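You operate a simulated robot arm through the tools that you are given. There is no shell and no other tool. Be economical: measure what you need, move in short steps, check, and stop when the job is done.

You are at the controls of a simulated two-armed robot. One attempt, no reset.

Task
Bin the strip printer's thin roll, fit the spare, feed paper twice.
Fine: bin it before the spare goes in; the spare lies beside the printer; grey tub; lid shut and latched before the feed.

Only the result counts: the job must be done as asked and must still hold three seconds after the hand-in. Knocking over, shifting, dropping, spilling or breaking anything else fails it. A push-on lid holds only when it is set on centred and level and pressed home; a screw cap is set on level and turned clockwise until tight.

Robot
Two 7-joint arms with fingered hands on one trunk, on a base that drives. Base frame: it is fixed to the floor where the robot stands at the start and does not move with it; the origin is under the middle of the robot, x ahead of it, y to its left, z up; the surface under the hand at the start is at about z = 0.94. Lengths are in m, angles in degrees, forces in N, time in s.
The left shoulder is at the start at [0.024, 0.173, 1.249], the right one opposite. With the tool pointing down near the work surface each hand reaches from about 0.32 to 0.76 m from the robot's upright axis, wherever it stands, measured 20 degrees to its own side. Places, roughly: list clear button [0.4, 0, 1]; strip feed button [0.4, 0.1, 1]; strip print button [0.4, 0, 1]; strip printer [0.5, 0, 1]; strip printer latch [0.5, 0, 1]; strip printer lid [0.6, 0.1, 1]. Payload 3.5 kg a hand.
The TCP of each hand is the grasp point between the finger pads, 0.025 m short of the fingertips. In the tool frame z runs along the fingers and y along their closing line. Largest opening 0.088 m; the body of the gripper starts 0.029 m behind the TCP. The gripper is a hand of 3 fingers: y runs from the thumb to the fingers, the wrist lies at [-0.013, -0.097, -0.162] in the tool frame, and closing takes about 1.5 s.
Orientation is told as [roll, pitch, yaw] about the base's x, y, z axes, in that order, counted from this pose: with the fingers straight down and the wrist toward the robot, the tool's x, y and z point along [0, 1, 0], [1, 0, 0] and [0, 0, -1] of the base frame.

Tools
- The arms move only by the tool nudge_tool. It takes "left_motion", "right_motion" or both (then of equal length, played together; a hand with none holds still); each is a list of rows, each an object of numbers (a shift or turn left out is 0, a gripper value left out holds the last): "tx", "ty", "tz": the shift along the tool's x, y, z in m; "rx", "ry", "rz": the turn, a rotation vector about the tool's x, y, z in degrees. In form: [{"tx": .., "ty": .., "tz": .., "rx": .., "ry": .., "rz": ..}, ...]. A call has 1 to 20 rows; each row is the pose to reach, as a shift and turn from the pose commanded when the call began, along the tool's axes at that moment. "left_claw" and "right_claw" are, for a hand that has rows, the opening, from 0 (shut) to 1 (fully open), set as the call begins (left out, the last holds). A row lasts 0.2 s, in which the tool goes at most 0.05 m and 8.6 degrees; a call with a longer step from one row to the next is refused whole, and so is a gripper value outside its range. A pose out of reach is approached as far as the arm can. The call stops where the force on the tool passes 40 N (or 10 N more than at its start, if that is more) or the arm is blocked; 0.2 s more then pass. Each finger travels about 0.072 m/s and halts on what it meets, pressing with about 27 N; the grip force reading is that of the motor and also rises with nothing between the fingers. The clock runs only during rows and for 0.2 s after the last one: add rows that repeat a pose to give the fingers time. It gives the time, the measured TCP pose, the force on the tool (base axes), the opening and the grip force at its end, in the units of the frame above (readings bear some noise), with the torque about the TCP (base axes, N m) and any sound that the robot's microphone picked up.
- Cameras (640 x 400 px; columns grow to the right, rows downward): "scene" is now at [0.0993, 0.003, 1.4705]; the picture's right is [0.04, -1.00, -0.00], its down [-0.63, -0.02, -0.78] and it looks along [0.78, 0.03, -0.63] (base axes); focal length 214 px, centre (320, 200). "left" rides on the left gripper at [-0.058, -0.085, -0.099] in its tool frame; the picture's right is [-0.67, -0.35, 0.66], its down [0.69, -0.63, 0.37] and it looks along [0.29, 0.69, 0.66] (tool axes); focal length 261 px, centre (320, 200). "right" rides on the right gripper at [0.058, -0.085, -0.099] in its tool frame; the picture's right is [-0.67, 0.35, -0.66], its down [-0.69, -0.63, 0.37] and it looks along [-0.29, 0.69, 0.66] (tool axes); focal length 261 px, centre (320, 200). There is no depth. A picture from a camera that has moved, and an enlarged one, comes with that camera's place and axes in the base frame and with its lens.
- grab_frame(camera): a new picture of that camera. No time passes.
- move_column(by): slides the trunk up (or, below 0, down) by that many m; the arms and the scene camera ride with it, the base frame stays. It gives what a move gives, with no picture.
- steer(legs): drives the robot by 1 to 6 legs, each [ahead, left, turn to the left] in m, m and degrees, along the robot's own axes; the way and the turn of a leg run together, so that a leg with both is an arc; at most 1.5 m and 180 degrees a leg. The arms and the cameras ride along, it lands a little off, and it stops where it bumps. It gives what a move gives.
- set_grasp(shape, hand): the hand has 3 fingers and takes this shape, open, in about a second: jaw (thumb against the fingers, like two jaws); tri (thumb and two fingers); tip (a fingertip pinch); poke (one finger out to press); point (the index stretched); flat (the hand flat); cup (the hand cupped); fist (a fist). The gripper value then closes the fingers along that shape, each until it touches; the sizes above hold for jaw. It gives what a move gives, with no picture.
- head_to(pan, tilt): turns the head with the scene camera to pan (to the left, within 86 degrees either way) and tilt (down, from -29 to 69), counted from straight ahead of the robot. It gives what a move gives.
- inspect(camera, box): a new picture of the part [left, top, right, bottom] of that camera's present view, enlarged. No time passes.
- close_job(): hands the job in; it is judged then, once.

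Work in short steps. Places have to be worked out from the pictures, the camera data and where the tool is seen: move nearer, look again, correct. Check each grasp and each placing, and mend what went wrong. You have 120 turns and 100 pictures in all, those below and enlarged ones among them. Open the grippers and draw the arms clear of the work before you hand the job in, unless the task says otherwise; then end with one line.

The tools are called by a JSON object that holds its "fn" and its "kwargs". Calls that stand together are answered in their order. nudge_tool: Moves the arms, as the interface text tells. Its arguments: {"type":"object","properties":{"left_motion":{"type":"array"},"left_claw":{"type":"number"},"right_motion":{"type":"array"},"right_claw":{"type":"number"}},"required":[]} The other tools are called the same way: move_column (by) slides the trunk up or down; set_grasp (shape, hand) gives the hand a shape; steer (legs) drives the base; head_to (pan, tilt) turns the head that bears the scene camera; grab_frame (camera) takes a picture; inspect (camera, box) takes an enlarged picture of a part of a camera's view; close_job () hands the job in.

At the start:

```text
t: 0.0
left_ee_pos: [0.4902, 0.1614, 1.3631]
left_ee_rot: [-0.1, -0.1, 0.0]
left_force: [0.3, -0.5, -0.2]
left_torque: [-0.02, -0.01, 0.0]
left_finger_gap: 0.0876
left_grip_force: 0.0
left_shape: jaw
right_ee_pos: [0.4379, -0.1581, 1.3443]
right_ee_rot: [0.0, 0.0, 0.0]
right_force: [0.0, -0.4, 0.4]
right_torque: [0.03, 0.0, -0.01]
right_finger_gap: 0.0876
right_grip_force: 0.1
right_shape: jaw
trunk travel left (down, up): [-0.325, 0.13]
robot x, y, heading: [0.0002, 0.002, 0.2]
head pan, tilt: [2.0, 36.4]
```

scene: 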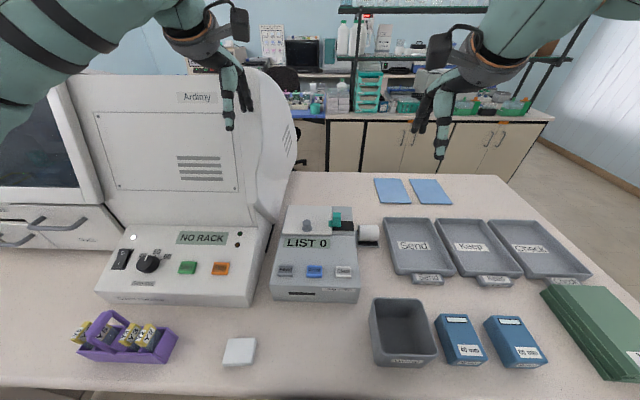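
right: 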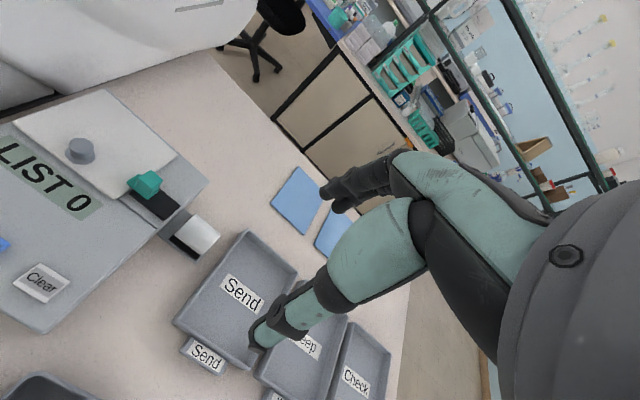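
left: 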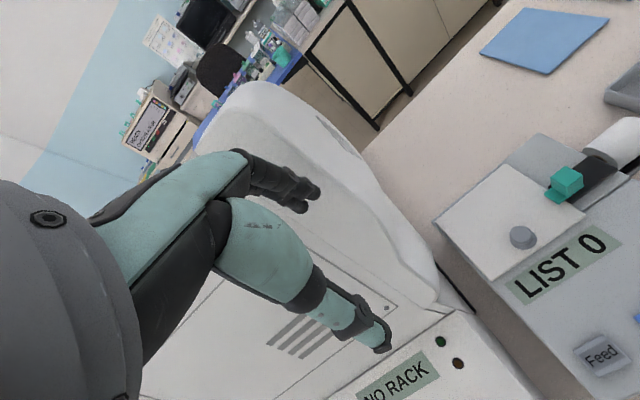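

The printer stands in the centre, with a white roll at its right. I'll enlarge the printer and its surroundings.

{"fn": "inspect", "kwargs": {"camera": "scene", "box": [260, 190, 400, 310]}}

{"fn": "inspect", "kwargs": {"camera": "right", "box": [0, 80, 260, 340]}}

{"fn": "inspect", "kwargs": {"camera": "left", "box": [420, 100, 640, 400]}}

```text
3.33 times, centred on (330, 250) of scene
camera zoom: at [0.0993, 0.003, 1.4705], right [0.04, -1.0, 0.0], down [-0.63, -0.02, -0.78], along [0.78, 0.03, -0.63], focal length 715 px, centre (287, 33)
```

zoom: 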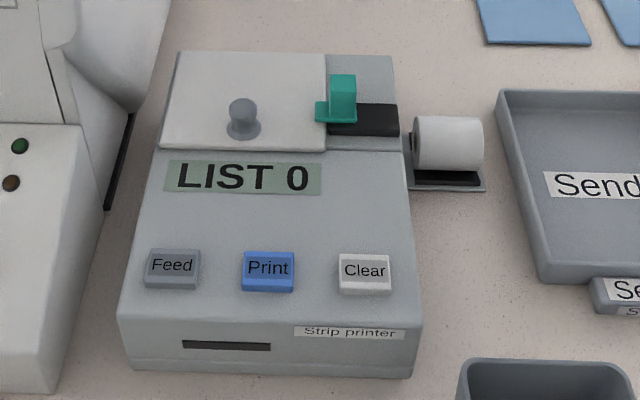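

```text
1.54 times, centred on (130, 210) of right
camera zoom: at [0.3541, -0.1007, 1.4427], right [0.35, -0.67, 0.66], down [-0.63, -0.69, -0.37], along [0.69, -0.29, -0.66], focal length 401 px, centre (612, 185)
```

zoom: 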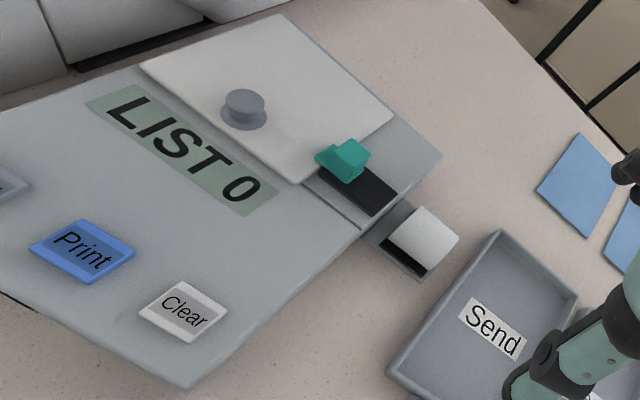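

```text
1.33 times, centred on (530, 250) of left
camera zoom: at [0.4038, 0.1022, 1.4637], right [-0.35, -0.67, -0.66], down [-0.63, 0.68, -0.37], along [0.69, 0.28, -0.66], focal length 348 px, centre (40, 133)
```

zoom: 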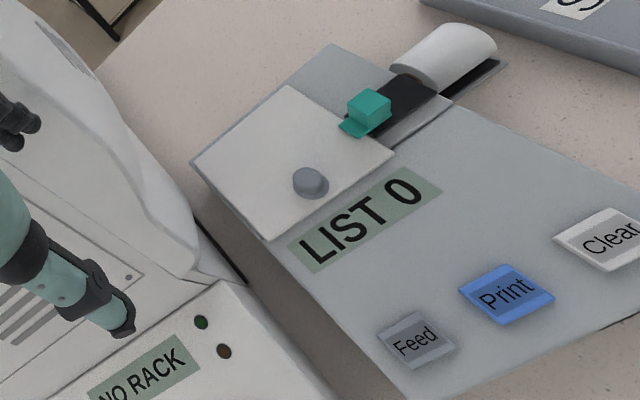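

The knob triangulates to about (0.516, 0.053, 1.057), the latch to about (0.54, -0.03, 1.06) and the spare roll to about (0.555, -0.127, 0.98). I'll lower the right hand to see the latch and roll from nearer.

{"fn": "nudge_tool", "kwargs": {"right_motion": [{"tx": 0.01, "ty": -0.004, "tz": 0.04}, {"tx": 0.02, "ty": -0.009, "tz": 0.08}, {"tx": 0.03, "ty": -0.013, "tz": 0.12}, {"tx": 0.038, "ty": -0.018, "tz": 0.154}]}}

{"fn": "grab_frame", "kwargs": {"camera": "right"}}

```text
t: 1.0
left_ee_pos: [0.4905, 0.1593, 1.3635]
left_ee_rot: [-0.1, -0.1, 0.0]
left_force: [0.3, -0.3, 0.6]
left_torque: [0.06, -0.01, 0.02]
left_finger_gap: 0.0876
left_grip_force: 0.1
left_shape: jaw
right_ee_pos: [0.422, -0.1208, 1.1903]
right_ee_rot: [0.1, 0.0, 0.0]
right_force: [0.2, -0.2, -0.6]
right_torque: [-0.04, 0.03, 0.0]
right_finger_gap: 0.0876
right_grip_force: 0.0
right_shape: jaw
trunk travel left (down, up): [-0.325, 0.13]
robot x, y, heading: [0.0004, 0.0005, -0.2]
head pan, tilt: [2.0, 36.4]
```

```text
93 pictures are left
camera right: at [0.3374, -0.063, 1.2889], right [0.35, -0.67, 0.66], down [-0.63, -0.69, -0.37], along [0.69, -0.28, -0.66], focal length 261 px, centre (320, 200)
```

right: 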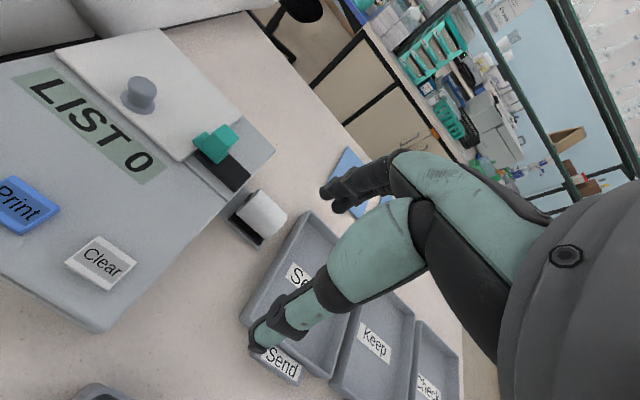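

{"fn": "inspect", "kwargs": {"camera": "right", "box": [40, 20, 320, 260]}}

```text
1.67 times, centred on (180, 140) of right
camera zoom: at [0.3374, -0.063, 1.2889], right [0.35, -0.67, 0.66], down [-0.63, -0.69, -0.37], along [0.69, -0.28, -0.66], focal length 434 px, centre (553, 300)
```

zoom: 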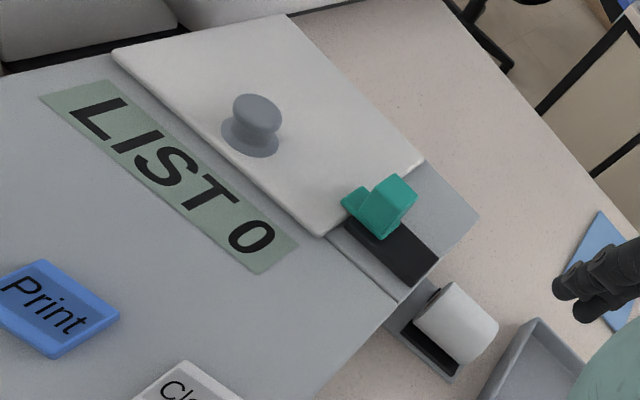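

The latch block is on a black track at the lid's right edge and apparently slides right to free the lid. I'll bring the open right jaw above it, at about (0.525, -0.026), and look again.

{"fn": "nudge_tool", "kwargs": {"right_motion": [{"tx": 0.03, "ty": 0.03, "tz": 0.01}, {"tx": 0.06, "ty": 0.06, "tz": 0.025}, {"tx": 0.085, "ty": 0.09, "tz": 0.04}, {"tx": 0.095, "ty": 0.103, "tz": 0.055}]}}

{"fn": "grab_frame", "kwargs": {"camera": "right"}}

{"fn": "grab_frame", "kwargs": {"camera": "scene"}}

{"fn": "grab_frame", "kwargs": {"camera": "left"}}

```text
t: 2.0
left_ee_pos: [0.49, 0.1616, 1.3623]
left_ee_rot: [-0.2, 0.0, 0.0]
left_force: [0.5, 0.4, -0.1]
left_torque: [0.02, -0.02, -0.04]
left_finger_gap: 0.0875
left_grip_force: 0.1
left_shape: jaw
right_ee_pos: [0.5244, -0.0251, 1.1349]
right_ee_rot: [0.0, 0.0, 0.0]
right_force: [-0.3, -0.1, -0.3]
right_torque: [-0.03, 0.03, -0.01]
right_finger_gap: 0.0876
right_grip_force: 0.0
right_shape: jaw
trunk travel left (down, up): [-0.325, 0.13]
robot x, y, heading: [-0.0004, -0.003, 0.0]
head pan, tilt: [2.0, 36.4]
```

```text
91 pictures are left
camera right: at [0.4394, 0.033, 1.2333], right [0.35, -0.67, 0.66], down [-0.63, -0.69, -0.37], along [0.69, -0.29, -0.66], focal length 261 px, centre (320, 200)
```

right: 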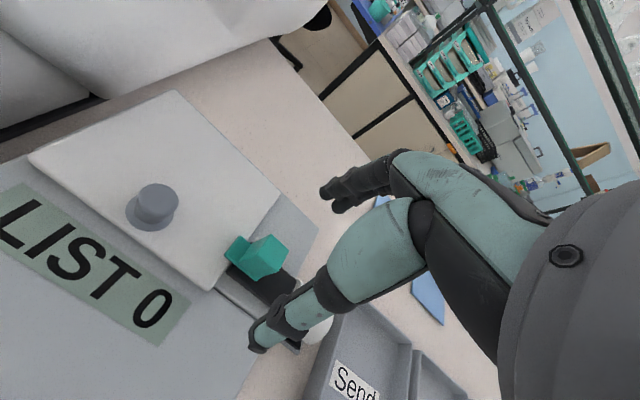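

```text
90 pictures are left
camera scene: at [0.0998, 0.0033, 1.4705], right [0.04, -1.0, 0.0], down [-0.63, -0.02, -0.78], along [0.78, 0.03, -0.63], focal length 214 px, centre (320, 200)
```

scene: 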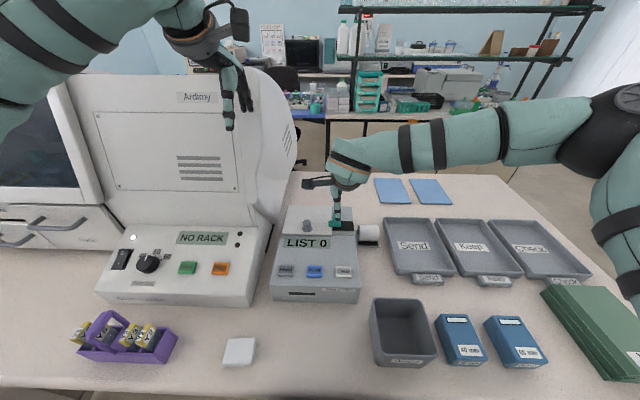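

```text
89 pictures are left
camera left: at [0.4044, 0.1025, 1.4635], right [-0.35, -0.67, -0.65], down [-0.63, 0.68, -0.37], along [0.69, 0.28, -0.66], focal length 261 px, centre (320, 200)
```

left: 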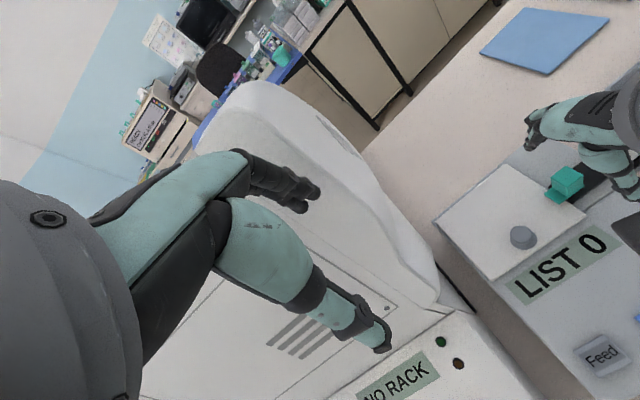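

Re-triangulation puts the latch block at about (0.533, -0.024, 1.06). The lid spans x 0.50 to 0.62 and y -0.01 to 0.12, with the knob at its front edge, so the hinge is likely at the back. I'll descend over the latch block.

{"fn": "nudge_tool", "kwargs": {"right_motion": [{"ty": 0.006, "tx": 0.001, "tz": 0.02}, {"ty": 0.008, "tx": 0.001, "tz": 0.04}, {"ty": 0.008, "tx": 0.001, "tz": 0.058}]}}

{"fn": "grab_frame", "kwargs": {"camera": "right"}}

{"fn": "inspect", "kwargs": {"camera": "scene", "box": [270, 140, 410, 280]}}

{"fn": "inspect", "kwargs": {"camera": "left", "box": [440, 60, 640, 260]}}

```text
t: 2.8
left_ee_pos: [0.4901, 0.1599, 1.364]
left_ee_rot: [0.0, 0.1, 0.1]
left_force: [-0.1, -0.3, -0.1]
left_torque: [0.0, 0.03, 0.01]
left_finger_gap: 0.0874
left_grip_force: 0.1
left_shape: jaw
right_ee_pos: [0.5322, -0.0248, 1.0771]
right_ee_rot: [0.0, 0.1, 0.0]
right_force: [-0.8, -0.3, 0.3]
right_torque: [-0.01, 0.0, 0.01]
right_finger_gap: 0.0876
right_grip_force: 0.1
right_shape: jaw
trunk travel left (down, up): [-0.325, 0.13]
robot x, y, heading: [-0.0032, -0.0043, 0.0]
head pan, tilt: [2.0, 36.4]
```

```text
88 pictures are left
camera right: at [0.4468, 0.0338, 1.1755], right [0.35, -0.67, 0.66], down [-0.63, -0.69, -0.37], along [0.69, -0.28, -0.66], focal length 261 px, centre (320, 200)
```

right: 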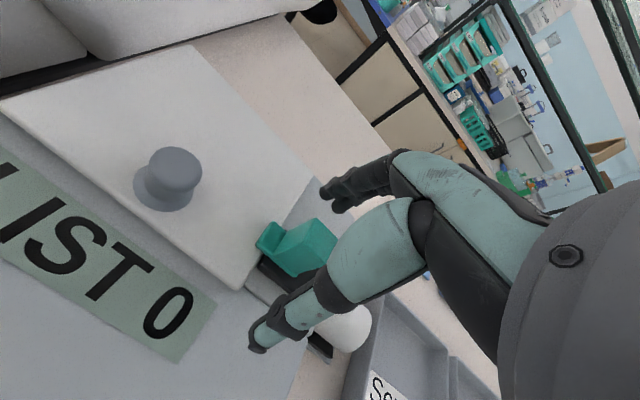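

```text
2.86 times, centred on (340, 210) of scene
camera zoom: at [0.0994, 0.003, 1.4705], right [0.04, -1.0, 0.0], down [-0.63, -0.02, -0.78], along [0.78, 0.03, -0.63], focal length 613 px, centre (263, 171)
```

zoom: 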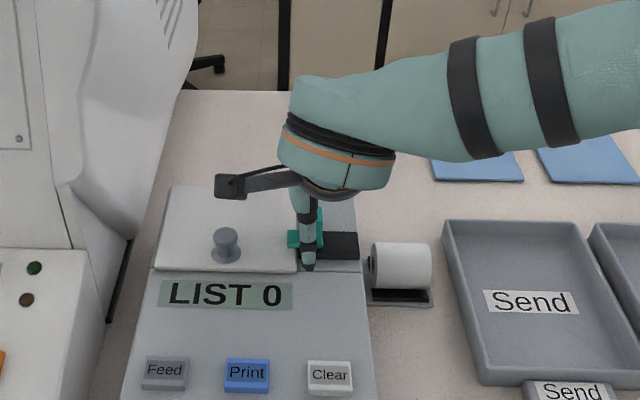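

```text
2.00 times, centred on (540, 160) of left
camera zoom: at [0.4039, 0.1021, 1.4637], right [-0.35, -0.67, -0.66], down [-0.63, 0.68, -0.37], along [0.69, 0.28, -0.66], focal length 521 px, centre (-120, 280)
```

zoom: 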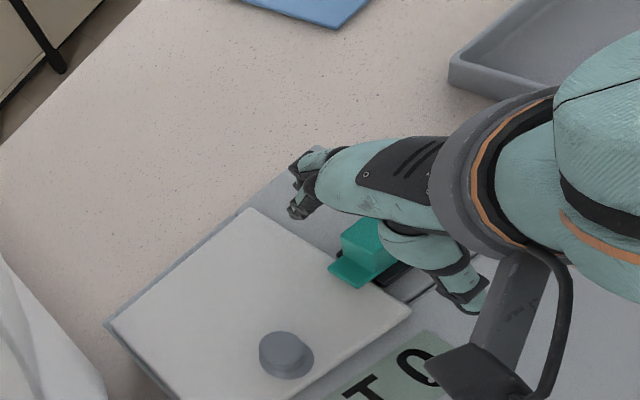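

The latch block sits between thumb and fingers. I'll go down 5 mm and close.

{"fn": "nudge_tool", "kwargs": {"right_motion": [{"tz": 0.005}, {"tz": 0.005}, {"tz": 0.005}, {"tz": 0.005}, {"tz": 0.005}, {"tz": 0.005}, {"tz": 0.005}], "right_claw": 0}}

{"fn": "grab_frame", "kwargs": {"camera": "right"}}

```text
t: 4.4
left_ee_pos: [0.4903, 0.1602, 1.3625]
left_ee_rot: [0.0, 0.0, 0.0]
left_force: [0.1, 0.5, 0.3]
left_torque: [-0.02, 0.03, 0.0]
left_finger_gap: 0.0874
left_grip_force: 0.1
left_shape: jaw
right_ee_pos: [0.5316, -0.0239, 1.0721]
right_ee_rot: [0.0, 0.0, 0.0]
right_force: [-0.7, -0.1, -3.9]
right_torque: [-0.03, 0.03, 0.0]
right_finger_gap: 0.0169
right_grip_force: 26.8
right_shape: jaw
trunk travel left (down, up): [-0.325, 0.13]
robot x, y, heading: [0.0044, 0.0019, 0.0]
head pan, tilt: [2.0, 36.4]
```

```text
85 pictures are left
camera right: at [0.4472, 0.0335, 1.1703], right [0.35, -0.67, 0.66], down [-0.63, -0.69, -0.37], along [0.69, -0.29, -0.66], focal length 261 px, centre (320, 200)
```

right: 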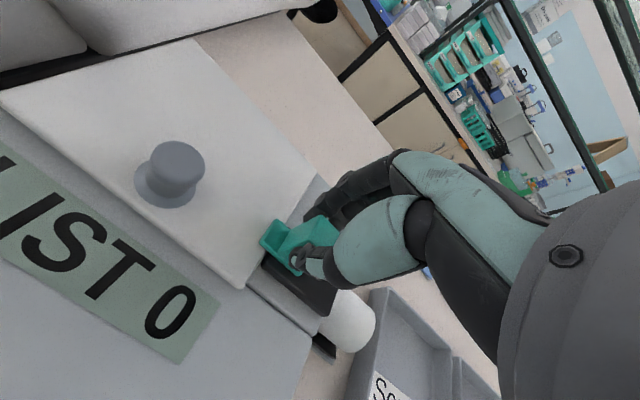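

The latch is gripped, with a gap of 17 mm. I'll slide it right (-y) in small steps.

{"fn": "nudge_tool", "kwargs": {"right_motion": [{"tx": -0.008}, {"tx": -0.016}, {"tx": -0.024}, {"tx": -0.03}, {"tx": -0.03}]}}

{"fn": "inspect", "kwargs": {"camera": "right", "box": [180, 140, 420, 380]}}

{"fn": "inspect", "kwargs": {"camera": "left", "box": [440, 60, 640, 260]}}

```text
t: 5.6
left_ee_pos: [0.4883, 0.1667, 1.3618]
left_ee_rot: [-0.3, 0.0, 0.1]
left_force: [0.5, 0.1, 0.1]
left_torque: [-0.01, 0.03, 0.01]
left_finger_gap: 0.0875
left_grip_force: 0.0
left_shape: jaw
right_ee_pos: [0.5308, -0.0495, 1.0714]
right_ee_rot: [-0.2, 0.0, 0.1]
right_force: [-7.1, 20.9, -5.1]
right_torque: [0.37, 0.12, 0.3]
right_finger_gap: 0.0141
right_grip_force: 27.0
right_shape: jaw
trunk travel left (down, up): [-0.325, 0.13]
robot x, y, heading: [-0.0025, 0.001, 0.1]
head pan, tilt: [2.0, 36.4]
```

```text
1.67 times, centred on (300, 260) of right
camera zoom: at [0.4462, 0.0082, 1.1707], right [0.35, -0.67, 0.66], down [-0.63, -0.69, -0.36], along [0.69, -0.29, -0.66], focal length 434 px, centre (353, 100)
```

zoom: 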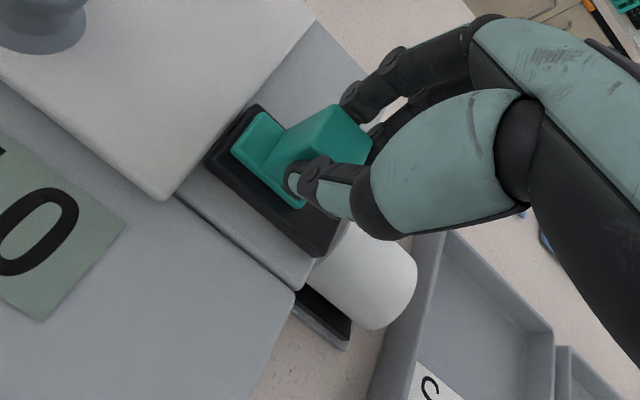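

```text
2.00 times, centred on (540, 160) of left
camera zoom: at [0.4032, 0.1079, 1.4634], right [-0.35, -0.67, -0.65], down [-0.63, 0.68, -0.37], along [0.69, 0.28, -0.66], focal length 521 px, centre (-120, 280)
```

zoom: 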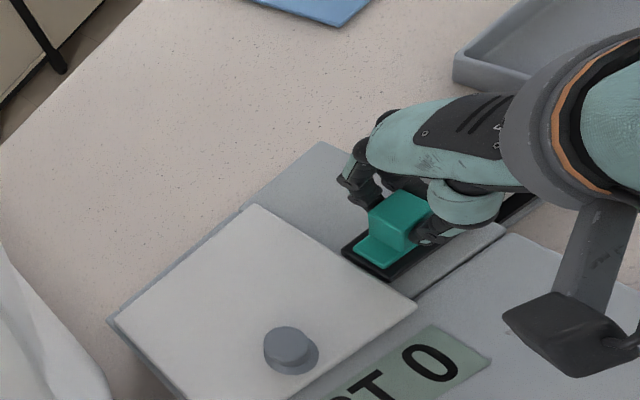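

The latch tongue is now clear of the lid and sits at its end stop. I'll release, rise and move above the knob.

{"fn": "nudge_tool", "kwargs": {"right_motion": [{"tx": 0.004}, {"tx": 0.004}, {"tx": 0.004}, {"tx": 0.004, "tz": -0.03}, {"tx": 0.004, "tz": -0.06}, {"tx": 0.05, "ty": -0.01, "tz": -0.06}, {"tx": 0.09, "ty": -0.015, "tz": -0.06}, {"tx": 0.1035, "ty": -0.0155, "tz": -0.05}], "right_claw": 1}}

{"fn": "grab_frame", "kwargs": {"camera": "right"}}

{"fn": "inspect", "kwargs": {"camera": "scene", "box": [260, 140, 400, 280]}}

```text
t: 7.4
left_ee_pos: [0.4904, 0.1604, 1.3638]
left_ee_rot: [-0.1, -0.1, 0.0]
left_force: [0.0, 1.0, -0.4]
left_torque: [-0.03, -0.02, 0.03]
left_finger_gap: 0.0877
left_grip_force: 0.1
left_shape: jaw
right_ee_pos: [0.5162, 0.0484, 1.1216]
right_ee_rot: [0.1, -0.1, -0.2]
right_force: [0.0, 0.5, 0.0]
right_torque: [-0.02, -0.02, 0.02]
right_finger_gap: 0.0874
right_grip_force: 0.0
right_shape: jaw
trunk travel left (down, up): [-0.325, 0.13]
robot x, y, heading: [0.0021, 0.0001, -0.0]
head pan, tilt: [2.0, 36.4]
```

```text
82 pictures are left
camera right: at [0.432, 0.1064, 1.2209], right [0.35, -0.67, 0.66], down [-0.63, -0.69, -0.37], along [0.69, -0.29, -0.66], focal length 261 px, centre (320, 200)
```

right: 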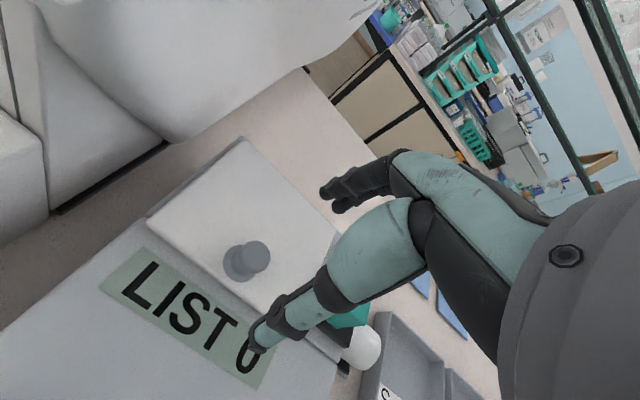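

```text
2.86 times, centred on (330, 210) of scene
camera zoom: at [0.0994, 0.0024, 1.4705], right [0.04, -1.0, 0.0], down [-0.63, -0.02, -0.78], along [0.78, 0.03, -0.63], focal length 613 px, centre (291, 171)
```

zoom: 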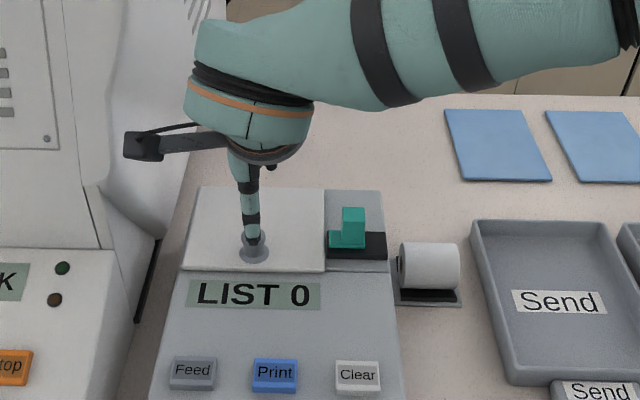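

Knob at about (0.516, 0.055). I'll descend to z 1.067 and close on it.

{"fn": "nudge_tool", "kwargs": {"right_motion": [{"tx": 0.006, "tz": 0.02}, {"tx": 0.006, "tz": 0.04}, {"tx": 0.006, "tz": 0.054}]}}

{"fn": "nudge_tool", "kwargs": {"right_motion": [{"tx": 0}, {"tx": 0}, {"tx": 0}, {"tx": 0}, {"tx": 0}, {"tx": 0}], "right_claw": 0}}

{"fn": "grab_frame", "kwargs": {"camera": "right"}}

```text
t: 8.2
left_ee_pos: [0.4906, 0.1609, 1.3629]
left_ee_rot: [0.0, 0.0, -0.1]
left_force: [-0.2, -0.3, 0.2]
left_torque: [0.02, -0.03, 0.0]
left_finger_gap: 0.0877
left_grip_force: 0.1
left_shape: jaw
right_ee_pos: [0.5164, 0.0534, 1.0677]
right_ee_rot: [0.1, 0.0, -0.1]
right_force: [0.3, 0.5, 0.4]
right_torque: [-0.02, -0.02, 0.01]
right_finger_gap: 0.0875
right_grip_force: 0.0
right_shape: jaw
trunk travel left (down, up): [-0.325, 0.13]
robot x, y, heading: [-0.0003, -0.0004, -0.0]
head pan, tilt: [2.0, 36.4]
```

```text
t: 9.6
left_ee_pos: [0.4903, 0.1608, 1.3638]
left_ee_rot: [-0.1, 0.0, 0.0]
left_force: [-0.2, -0.4, 0.1]
left_torque: [0.03, 0.02, -0.04]
left_finger_gap: 0.0874
left_grip_force: 0.0
left_shape: jaw
right_ee_pos: [0.5152, 0.0537, 1.069]
right_ee_rot: [0.0, 0.1, 0.0]
right_force: [-0.9, -0.7, 0.4]
right_torque: [-0.03, -0.01, -0.03]
right_finger_gap: 0.0155
right_grip_force: 27.2
right_shape: jaw
trunk travel left (down, up): [-0.325, 0.13]
robot x, y, heading: [0.0016, -0.0018, -0.1]
head pan, tilt: [2.0, 36.4]
```

```text
80 pictures are left
camera right: at [0.4314, 0.1117, 1.1672], right [0.35, -0.67, 0.66], down [-0.63, -0.69, -0.37], along [0.69, -0.29, -0.66], focal length 261 px, centre (320, 200)
```

right: 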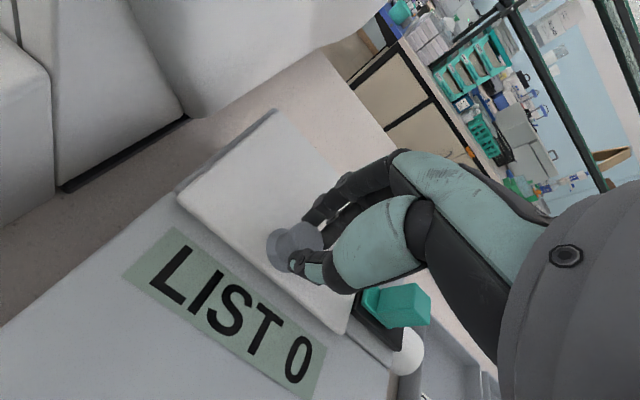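

The knob is held. I'll make a small 15 mm test lift to learn how the lid moves, back hinge or lift-off.

{"fn": "nudge_tool", "kwargs": {"right_motion": [{"tz": -0.008}, {"tz": -0.016, "ty": 0.001}, {"tz": -0.02, "ty": 0.001}]}}

{"fn": "grab_frame", "kwargs": {"camera": "right"}}

{"fn": "inspect", "kwargs": {"camera": "left", "box": [440, 60, 640, 260]}}

```text
t: 10.4
left_ee_pos: [0.4923, 0.1604, 1.3616]
left_ee_rot: [0.0, 0.1, 0.0]
left_force: [-0.2, -0.5, -0.3]
left_torque: [0.01, -0.02, -0.01]
left_finger_gap: 0.0875
left_grip_force: 0.0
left_shape: jaw
right_ee_pos: [0.5187, 0.0524, 1.0869]
right_ee_rot: [0.0, 0.1, 0.2]
right_force: [7.2, -1.3, -6.2]
right_torque: [-0.04, 0.15, 0.0]
right_finger_gap: 0.0154
right_grip_force: 27.0
right_shape: jaw
trunk travel left (down, up): [-0.325, 0.13]
robot x, y, heading: [-0.0006, 0.0018, 0.2]
head pan, tilt: [2.0, 36.4]
```

```text
79 pictures are left
camera right: at [0.4352, 0.1121, 1.1858], right [0.35, -0.67, 0.65], down [-0.63, -0.69, -0.36], along [0.69, -0.29, -0.66], focal length 261 px, centre (320, 200)
```

right: 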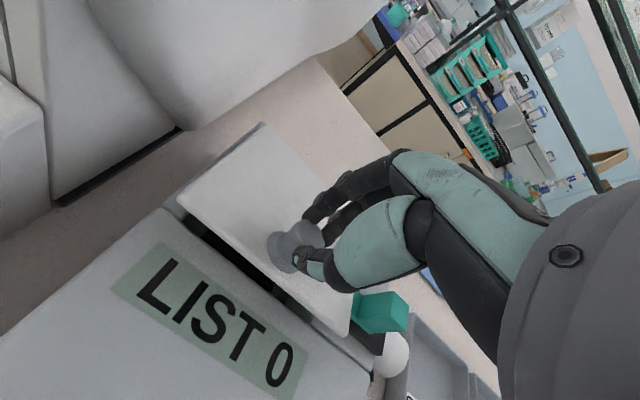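

```text
2.00 times, centred on (540, 160) of left
camera zoom: at [0.4068, 0.1017, 1.4628], right [-0.35, -0.67, -0.65], down [-0.63, 0.69, -0.36], along [0.69, 0.29, -0.66], focal length 521 px, centre (-120, 280)
```

zoom: 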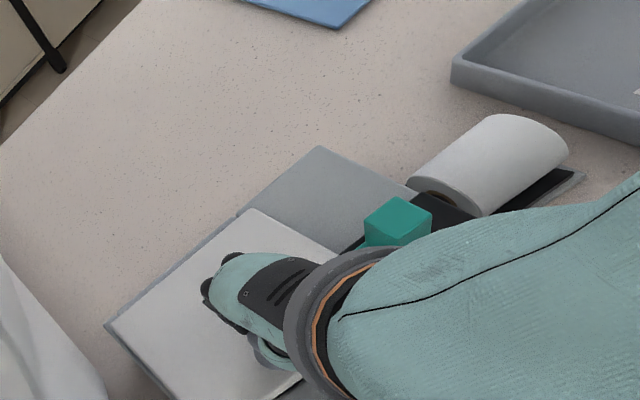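

The lid is hinged at the back, confirmed. I'll keep the grip and swing along the hinge arc about (0.617, 1.03), turning the hand with the lid to about 45°.

{"fn": "nudge_tool", "kwargs": {"right_motion": [{"ty": 0.0106, "tz": -0.0104, "rx": 7}, {"ty": 0.0193, "tz": -0.0203, "rx": 14}, {"ty": 0.0293, "tz": -0.0291, "rx": 21}, {"ty": 0.0402, "tz": -0.0365, "rx": 28}, {"ty": 0.052, "tz": -0.0426, "rx": 35}]}}

{"fn": "grab_frame", "kwargs": {"camera": "scene"}}

{"fn": "grab_frame", "kwargs": {"camera": "left"}}

```text
t: 11.6
left_ee_pos: [0.4903, 0.1608, 1.3621]
left_ee_rot: [-0.1, 0.0, 0.0]
left_force: [0.6, 0.4, 0.0]
left_torque: [-0.01, 0.04, 0.0]
left_finger_gap: 0.0873
left_grip_force: 0.0
left_shape: jaw
right_ee_pos: [0.5609, 0.0537, 1.1266]
right_ee_rot: [0.2, 31.6, 0.1]
right_force: [4.2, 0.9, -5.9]
right_torque: [0.05, -0.13, 0.03]
right_finger_gap: 0.016
right_grip_force: 26.7
right_shape: jaw
right hand out of reach, approached as far as the arm can: row 5
trunk travel left (down, up): [-0.325, 0.13]
robot x, y, heading: [0.0016, -0.0006, -0.0]
head pan, tilt: [2.0, 36.4]
```

```text
77 pictures are left
camera scene: at [0.101, 0.0032, 1.4703], right [0.04, -1.0, 0.0], down [-0.63, -0.02, -0.78], along [0.78, 0.03, -0.63], focal length 214 px, centre (320, 200)
```

scene: 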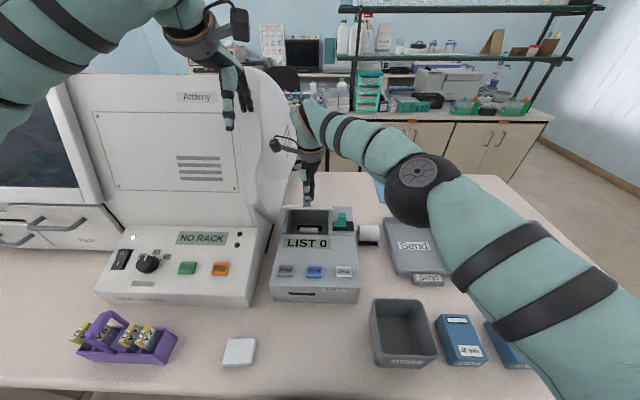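

```text
76 pictures are left
camera left: at [0.4056, 0.1024, 1.4631], right [-0.35, -0.67, -0.65], down [-0.63, 0.68, -0.37], along [0.69, 0.28, -0.66], focal length 261 px, centre (320, 200)
```

left: 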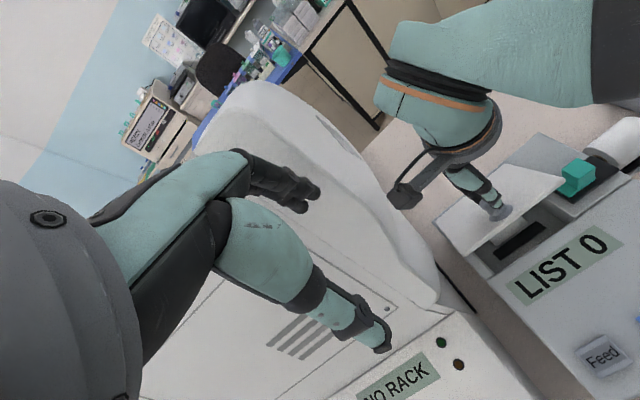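

The right arm is at its reach limit with the lid at about 40° and the well showing. The left hand, closed, will come down in front of the lid edge at y ≈ 0.095 and push it on over.

{"fn": "nudge_tool", "kwargs": {"left_motion": [{"tx": -0.03, "ty": -0.015, "tz": 0.02}, {"tx": -0.066, "ty": -0.02, "tz": 0.05}, {"tx": -0.066, "ty": -0.02, "tz": 0.095}, {"tx": -0.066, "ty": -0.02, "tz": 0.14}, {"tx": -0.066, "ty": -0.02, "tz": 0.185}, {"tx": -0.066, "ty": -0.02, "tz": 0.2}], "left_claw": 0}}

{"fn": "grab_frame", "kwargs": {"camera": "left"}}

{"fn": "grab_frame", "kwargs": {"camera": "scene"}}

```text
t: 13.0
left_ee_pos: [0.4703, 0.0953, 1.1633]
left_ee_rot: [-0.1, 0.1, 0.0]
left_force: [-1.2, -0.2, 0.2]
left_torque: [-0.01, -0.01, 0.0]
left_finger_gap: 0.0
left_grip_force: 26.7
left_shape: jaw
right_ee_pos: [0.5605, 0.0531, 1.1271]
right_ee_rot: [0.0, 31.4, 0.0]
right_force: [2.2, 0.4, -3.9]
right_torque: [0.06, -0.08, 0.02]
right_finger_gap: 0.0157
right_grip_force: 26.7
right_shape: jaw
trunk travel left (down, up): [-0.325, 0.13]
robot x, y, heading: [0.0003, 0.0032, 0.3]
head pan, tilt: [2.0, 36.4]
```

```text
75 pictures are left
camera left: at [0.3852, 0.0367, 1.2628], right [-0.35, -0.67, -0.65], down [-0.63, 0.68, -0.37], along [0.69, 0.28, -0.66], focal length 261 px, centre (320, 200)
```

left: 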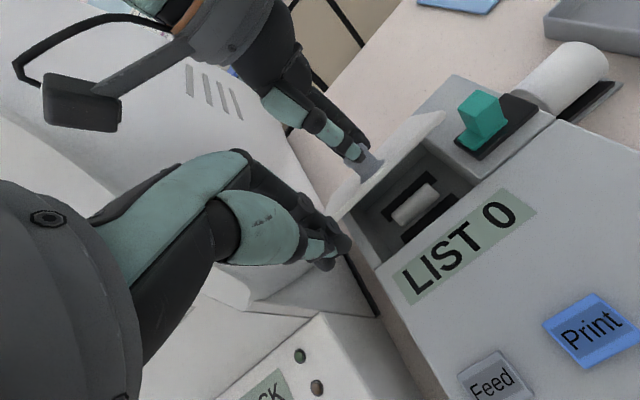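

```text
74 pictures are left
camera scene: at [0.101, 0.0035, 1.4704], right [0.04, -1.0, 0.0], down [-0.63, -0.02, -0.78], along [0.78, 0.03, -0.63], focal length 214 px, centre (320, 200)
```

scene: 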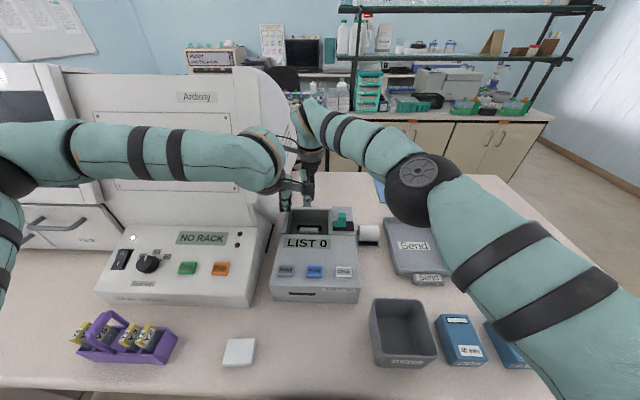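

The thin roll is visible in the well. I'll lower the left fingers to z ≈ 1.09 in front of the lid edge, then creep forward to contact.

{"fn": "nudge_tool", "kwargs": {"left_motion": [{"tz": 0.03}, {"tz": 0.06}, {"tz": 0.075}, {"tz": 0.075, "ty": 0.012}, {"tz": 0.075, "ty": 0.024}, {"tz": 0.075, "ty": 0.034}]}}

{"fn": "grab_frame", "kwargs": {"camera": "left"}}

```text
t: 14.4
left_ee_pos: [0.5021, 0.0949, 1.0877]
left_ee_rot: [-0.2, 0.1, 0.1]
left_force: [-16.3, 5.5, 7.4]
left_torque: [0.04, -0.29, 0.34]
left_finger_gap: 0.0002
left_grip_force: 26.8
left_shape: jaw
right_ee_pos: [0.5588, 0.0532, 1.128]
right_ee_rot: [0.0, 31.3, -0.1]
right_force: [11.5, -1.1, -5.5]
right_torque: [-0.02, -0.28, -0.01]
right_finger_gap: 0.0167
right_grip_force: 27.6
right_shape: jaw
trunk travel left (down, up): [-0.325, 0.13]
robot x, y, heading: [0.0014, -0.0009, 0.2]
head pan, tilt: [2.0, 36.4]
```

```text
73 pictures are left
camera left: at [0.4159, 0.0366, 1.1886], right [-0.35, -0.67, -0.65], down [-0.63, 0.68, -0.37], along [0.69, 0.28, -0.66], focal length 261 px, centre (320, 200)
```

left: 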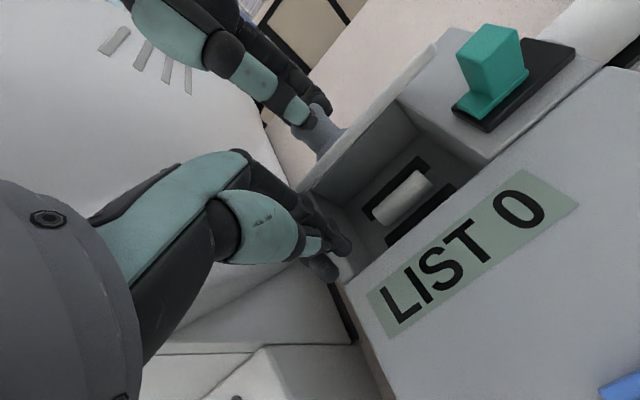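

The left fingers bear on the lid edge (-16 N). The right hand now opens partly and backs off along its own axis, away from the lid.

{"fn": "nudge_tool", "kwargs": {"right_motion": [{"tz": 0}, {"tz": 0}, {"tz": 0}, {"tz": -0.03}, {"tz": -0.06}, {"tz": -0.09}, {"tx": -0.03, "tz": -0.1}, {"tx": -0.07, "tz": -0.1}, {"tx": -0.11, "tz": -0.1}, {"tx": -0.15, "tz": -0.1}], "right_claw": 0.5}}

{"fn": "grab_frame", "kwargs": {"camera": "left"}}

{"fn": "grab_frame", "kwargs": {"camera": "scene"}}

```text
t: 16.6
left_ee_pos: [0.5022, 0.0949, 1.0874]
left_ee_rot: [0.0, 0.0, 0.0]
left_force: [0.5, 0.1, 0.6]
left_torque: [-0.04, -0.04, 0.0]
left_finger_gap: 0.0
left_grip_force: 26.4
left_shape: jaw
right_ee_pos: [0.5694, -0.0707, 1.1855]
right_ee_rot: [0.1, 31.4, 0.0]
right_force: [0.7, 0.7, -1.0]
right_torque: [0.0, 0.03, 0.0]
right_finger_gap: 0.0437
right_grip_force: 0.1
right_shape: jaw
right hand out of reach, approached as far as the arm can: row 4, 5, 6, 7, 8, 9, 10
trunk travel left (down, up): [-0.325, 0.13]
robot x, y, heading: [-0.0019, 0.0019, -0.1]
head pan, tilt: [2.0, 36.4]
```

```text
72 pictures are left
camera left: at [0.4173, 0.0361, 1.1884], right [-0.35, -0.67, -0.65], down [-0.63, 0.68, -0.37], along [0.69, 0.28, -0.66], focal length 261 px, centre (320, 200)
```

left: 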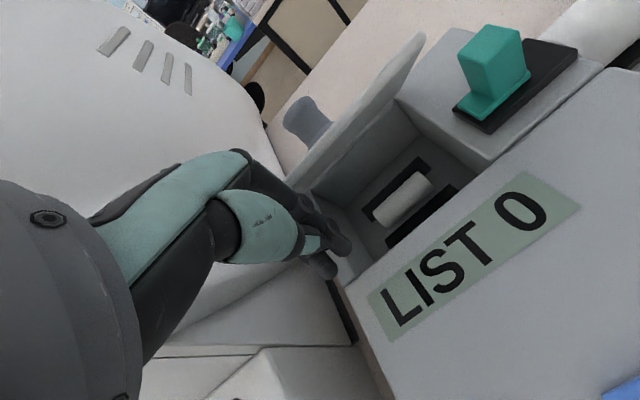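

```text
71 pictures are left
camera scene: at [0.099, 0.0033, 1.4705], right [0.04, -1.0, 0.0], down [-0.63, -0.02, -0.78], along [0.78, 0.03, -0.63], focal length 214 px, centre (320, 200)
```

scene: 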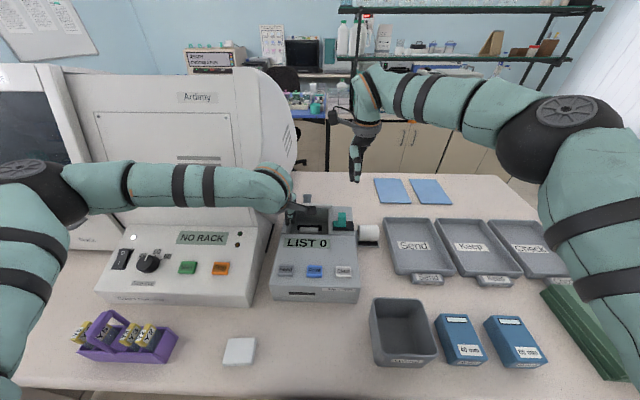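

The lid now stands at about 60° with no force on the left hand, so it appears to hold by itself. I'll shift the left hand to y ≈ 0.05, away from the tower, and push the lid on over.

{"fn": "nudge_tool", "kwargs": {"left_motion": [{"ty": -0.008, "tz": -0.01}, {"ty": -0.008, "tx": -0.04, "tz": -0.02}, {"ty": 0.015, "tx": -0.045, "tz": -0.02}, {"ty": 0.035, "tx": -0.045, "tz": -0.02}, {"ty": 0.055, "tx": -0.045, "tz": -0.02}, {"ty": 0.075, "tx": -0.045, "tz": -0.02}, {"ty": 0.09, "tx": -0.045, "tz": -0.02}]}}

{"fn": "grab_frame", "kwargs": {"camera": "left"}}

{"fn": "grab_frame", "kwargs": {"camera": "right"}}

```text
t: 18.2
left_ee_pos: [0.5956, 0.0509, 1.108]
left_ee_rot: [0.1, -0.1, 0.0]
left_force: [-0.9, 0.3, 0.5]
left_torque: [0.02, -0.02, 0.01]
left_finger_gap: 0.0
left_grip_force: 27.0
left_shape: jaw
right_ee_pos: [0.5703, -0.0718, 1.1853]
right_ee_rot: [0.1, 31.4, -0.1]
right_force: [0.2, -0.4, -0.3]
right_torque: [0.0, -0.04, 0.0]
right_finger_gap: 0.044
right_grip_force: 0.3
right_shape: jaw
trunk travel left (down, up): [-0.325, 0.13]
robot x, y, heading: [-0.0045, 0.0041, -0.1]
head pan, tilt: [2.0, 36.4]
```

```text
70 pictures are left
camera left: at [0.5094, -0.009, 1.2086], right [-0.35, -0.67, -0.66], down [-0.63, 0.69, -0.37], along [0.69, 0.28, -0.66], focal length 261 px, centre (320, 200)
```

left: 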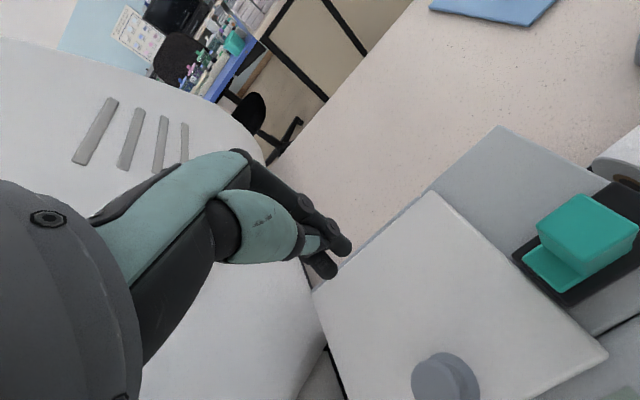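

```text
69 pictures are left
camera right: at [0.5501, -0.0117, 1.3127], right [0.64, -0.67, 0.38], down [-0.73, -0.69, 0.01], along [0.25, -0.28, -0.93], focal length 261 px, centre (320, 200)
```

right: 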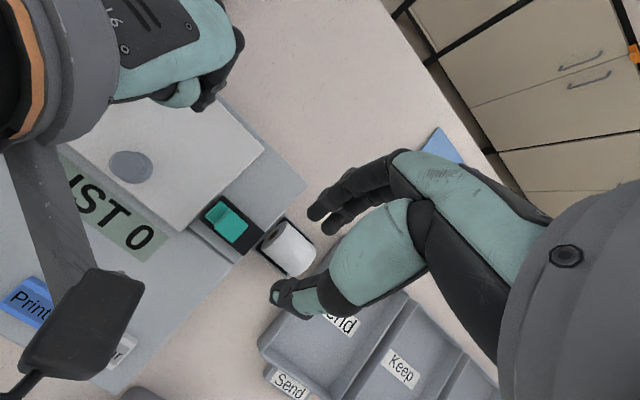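

The lid fell shut when I backed off, so it needs support past vertical. I'll repeat it without backing off; the tower starts only at y ≥ 0.17, so there's room. The left hand goes back to its waiting spot and the right hand straightens.

{"fn": "nudge_tool", "kwargs": {"left_motion": [{"tz": -0.04}, {"tz": -0.07, "ty": -0.03}, {"tz": -0.07, "ty": -0.075, "tx": 0.02}, {"tz": -0.065, "ty": -0.12, "tx": 0.045}, {"tz": -0.06, "ty": -0.155, "tx": 0.045}]}}

{"fn": "nudge_tool", "kwargs": {"right_motion": [{"rx": -8}, {"rx": -16}, {"rx": -24}, {"rx": -31.4}, {"rx": -31.4, "tx": 0.04, "ty": -0.006, "tz": 0.02}, {"rx": -31.4, "tx": 0.08, "ty": -0.012, "tz": 0.04}, {"rx": -31.4, "tx": 0.115, "ty": -0.017, "tz": 0.065}, {"rx": -31.4, "tx": 0.125, "ty": -0.0174, "tz": 0.075}], "right_claw": 1}}

{"fn": "grab_frame", "kwargs": {"camera": "right"}}

```text
refused: row 4 steps farther than a row can; nothing moved
```

```text
t: 19.4
left_ee_pos: [0.5968, 0.0573, 1.1043]
left_ee_rot: [0.1, 0.1, 0.7]
left_force: [-0.4, 0.0, -0.6]
left_torque: [0.01, -0.01, -0.02]
left_finger_gap: 0.0
left_grip_force: 27.0
left_shape: jaw
right_ee_pos: [0.5613, -0.0389, 1.1738]
right_ee_rot: [0.0, -0.3, -1.0]
right_force: [-3.5, -6.4, 2.2]
right_torque: [0.85, -0.12, 0.85]
right_finger_gap: 0.0879
right_grip_force: 0.0
right_shape: jaw
trunk travel left (down, up): [-0.325, 0.13]
robot x, y, heading: [-0.0003, -0.0036, -0.2]
head pan, tilt: [2.0, 36.4]
stopped in row 6 (right hand): the force on the tool passed its limit at 96 N (the readings are from after the stop); the commanded pose is now the measured one
```

```text
68 pictures are left
camera right: at [0.4774, 0.0209, 1.2717], right [0.33, -0.68, 0.66], down [-0.64, -0.67, -0.37], along [0.69, -0.3, -0.66], focal length 261 px, centre (320, 200)
```

right: 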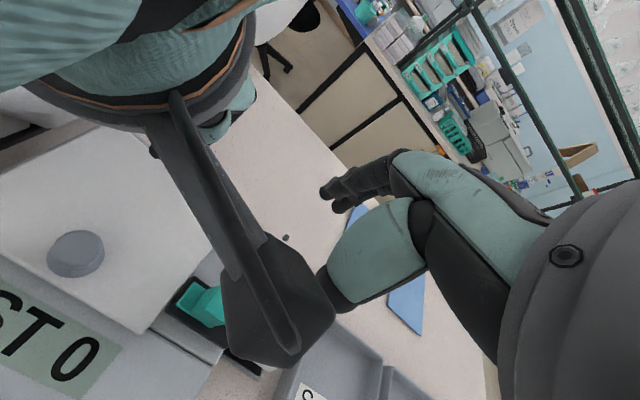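

The left move was refused, so the right hand bumped the left's camera bracket. I'll back the right off sideways first, then bring the left back in smaller steps.

{"fn": "nudge_tool", "kwargs": {"right_motion": [{"tx": -0.03}, {"tx": -0.06}, {"tx": -0.09, "tz": -0.02}]}}

{"fn": "nudge_tool", "kwargs": {"left_motion": [{"tz": -0.04}, {"tz": -0.07, "ty": -0.03}, {"tz": -0.07, "ty": -0.065, "tx": 0.01}, {"tz": -0.07, "ty": -0.1, "tx": 0.03}, {"tz": -0.065, "ty": -0.14, "tx": 0.038}, {"tz": -0.06, "ty": -0.16, "tx": 0.038}]}}

```text
t: 20.2
left_ee_pos: [0.596, 0.054, 1.1065]
left_ee_rot: [0.2, 0.0, 0.7]
left_force: [0.4, 0.2, -0.5]
left_torque: [0.01, -0.02, 0.04]
left_finger_gap: 0.0001
left_grip_force: 26.5
left_shape: jaw
right_ee_pos: [0.5584, -0.1319, 1.1936]
right_ee_rot: [0.2, -0.4, -1.0]
right_force: [0.4, 0.5, -0.4]
right_torque: [0.04, 0.01, 0.02]
right_finger_gap: 0.0878
right_grip_force: 0.0
right_shape: jaw
trunk travel left (down, up): [-0.325, 0.13]
robot x, y, heading: [0.0036, 0.0005, -0.0]
head pan, tilt: [2.0, 36.4]
```

```text
t: 21.6
left_ee_pos: [0.4355, 0.092, 1.1675]
left_ee_rot: [0.3, 0.1, 0.7]
left_force: [0.6, -0.9, 0.9]
left_torque: [-0.02, -0.02, -0.02]
left_finger_gap: 0.0
left_grip_force: 26.7
left_shape: jaw
right_ee_pos: [0.5592, -0.1321, 1.1931]
right_ee_rot: [0.2, -0.4, -1.0]
right_force: [-0.1, -0.2, -1.5]
right_torque: [-0.02, 0.01, 0.0]
right_finger_gap: 0.0877
right_grip_force: 0.1
right_shape: jaw
trunk travel left (down, up): [-0.325, 0.13]
robot x, y, heading: [-0.001, 0.0021, 0.1]
head pan, tilt: [2.0, 36.4]
```

The left camera bracket would be in the right wrist's way at the knob, so I'll move the left hand up and out first. The right hand then goes above the knob.

{"fn": "nudge_tool", "kwargs": {"left_motion": [{"tz": -0.04, "tx": 0.02}, {"tz": -0.08, "tx": 0.04}, {"tz": -0.12, "tx": 0.06}, {"tz": -0.16, "tx": 0.08, "ty": 0.02}, {"tz": -0.19, "tx": 0.08, "ty": 0.05, "rz": 0.7}]}}

{"fn": "nudge_tool", "kwargs": {"right_motion": [{"tx": 0.045, "ty": -0.01, "tz": 0.005, "rz": -1}, {"tx": 0.09, "ty": -0.02, "tz": 0.02, "rz": -1}, {"tx": 0.135, "ty": -0.03, "tz": 0.04, "rz": -1}, {"tx": 0.165, "ty": -0.042, "tz": 0.06, "rz": -1}, {"tx": 0.1865, "ty": -0.044, "tz": 0.08, "rz": -1}]}}

{"fn": "grab_frame", "kwargs": {"camera": "right"}}

```text
t: 22.8
left_ee_pos: [0.4864, 0.1715, 1.358]
left_ee_rot: [0.1, 0.2, -0.1]
left_force: [0.1, -0.6, -0.2]
left_torque: [0.01, -0.01, 0.0]
left_finger_gap: 0.0002
left_grip_force: 26.8
left_shape: jaw
right_ee_pos: [0.56, -0.1319, 1.1927]
right_ee_rot: [0.2, -0.3, -1.0]
right_force: [0.5, 0.2, 1.0]
right_torque: [-0.01, 0.03, 0.03]
right_finger_gap: 0.0879
right_grip_force: 0.1
right_shape: jaw
trunk travel left (down, up): [-0.325, 0.13]
robot x, y, heading: [0.0009, -0.002, -0.3]
head pan, tilt: [2.0, 36.4]
```

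```text
refused: row 3 steps farther than a row can; nothing moved
```

```text
67 pictures are left
camera right: at [0.4764, -0.0726, 1.2906], right [0.33, -0.68, 0.66], down [-0.64, -0.67, -0.37], along [0.69, -0.3, -0.66], focal length 261 px, centre (320, 200)
```

right: 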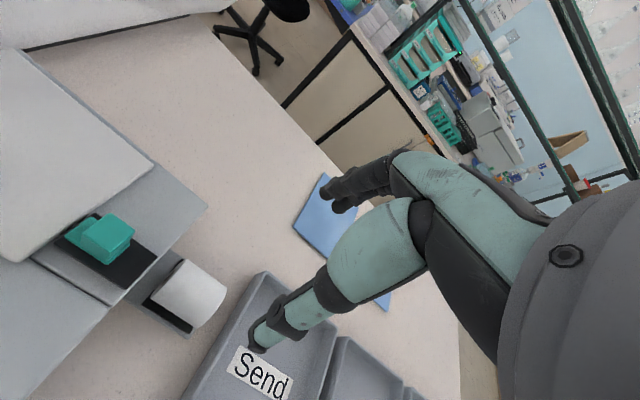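

The lid is shut and the latch still open. I'll move the right hand to the knob with smaller steps.

{"fn": "nudge_tool", "kwargs": {"right_motion": [{"tx": 0.035, "ty": -0.01, "tz": 0.005, "rz": -1}, {"tx": 0.07, "ty": -0.02, "tz": 0.015, "rz": -1}, {"tx": 0.105, "ty": -0.03, "tz": 0.03, "rz": -1}, {"tx": 0.14, "ty": -0.04, "tz": 0.045, "rz": -1}, {"tx": 0.17, "ty": -0.044, "tz": 0.06, "rz": -1}, {"tx": 0.1865, "ty": -0.044, "tz": 0.08, "rz": -1}]}}

{"fn": "grab_frame", "kwargs": {"camera": "right"}}

```text
t: 24.2
left_ee_pos: [0.487, 0.1722, 1.3568]
left_ee_rot: [0.1, 0.1, -0.1]
left_force: [0.4, 0.2, 0.0]
left_torque: [0.03, 0.03, -0.02]
left_finger_gap: 0.0
left_grip_force: 27.1
left_shape: jaw
right_ee_pos: [0.519, 0.0574, 1.1132]
right_ee_rot: [0.2, -0.2, -0.2]
right_force: [-0.4, -0.5, 0.9]
right_torque: [0.0, 0.0, 0.0]
right_finger_gap: 0.0878
right_grip_force: 0.1
right_shape: jaw
trunk travel left (down, up): [-0.325, 0.13]
robot x, y, heading: [0.0006, -0.003, -0.3]
head pan, tilt: [2.0, 36.4]
```

```text
66 pictures are left
camera right: at [0.4342, 0.1154, 1.2115], right [0.34, -0.67, 0.66], down [-0.63, -0.68, -0.37], along [0.7, -0.28, -0.66], focal length 261 px, centre (320, 200)
```

right: 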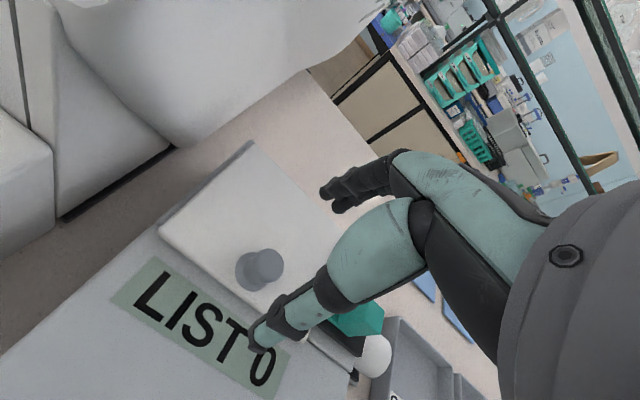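

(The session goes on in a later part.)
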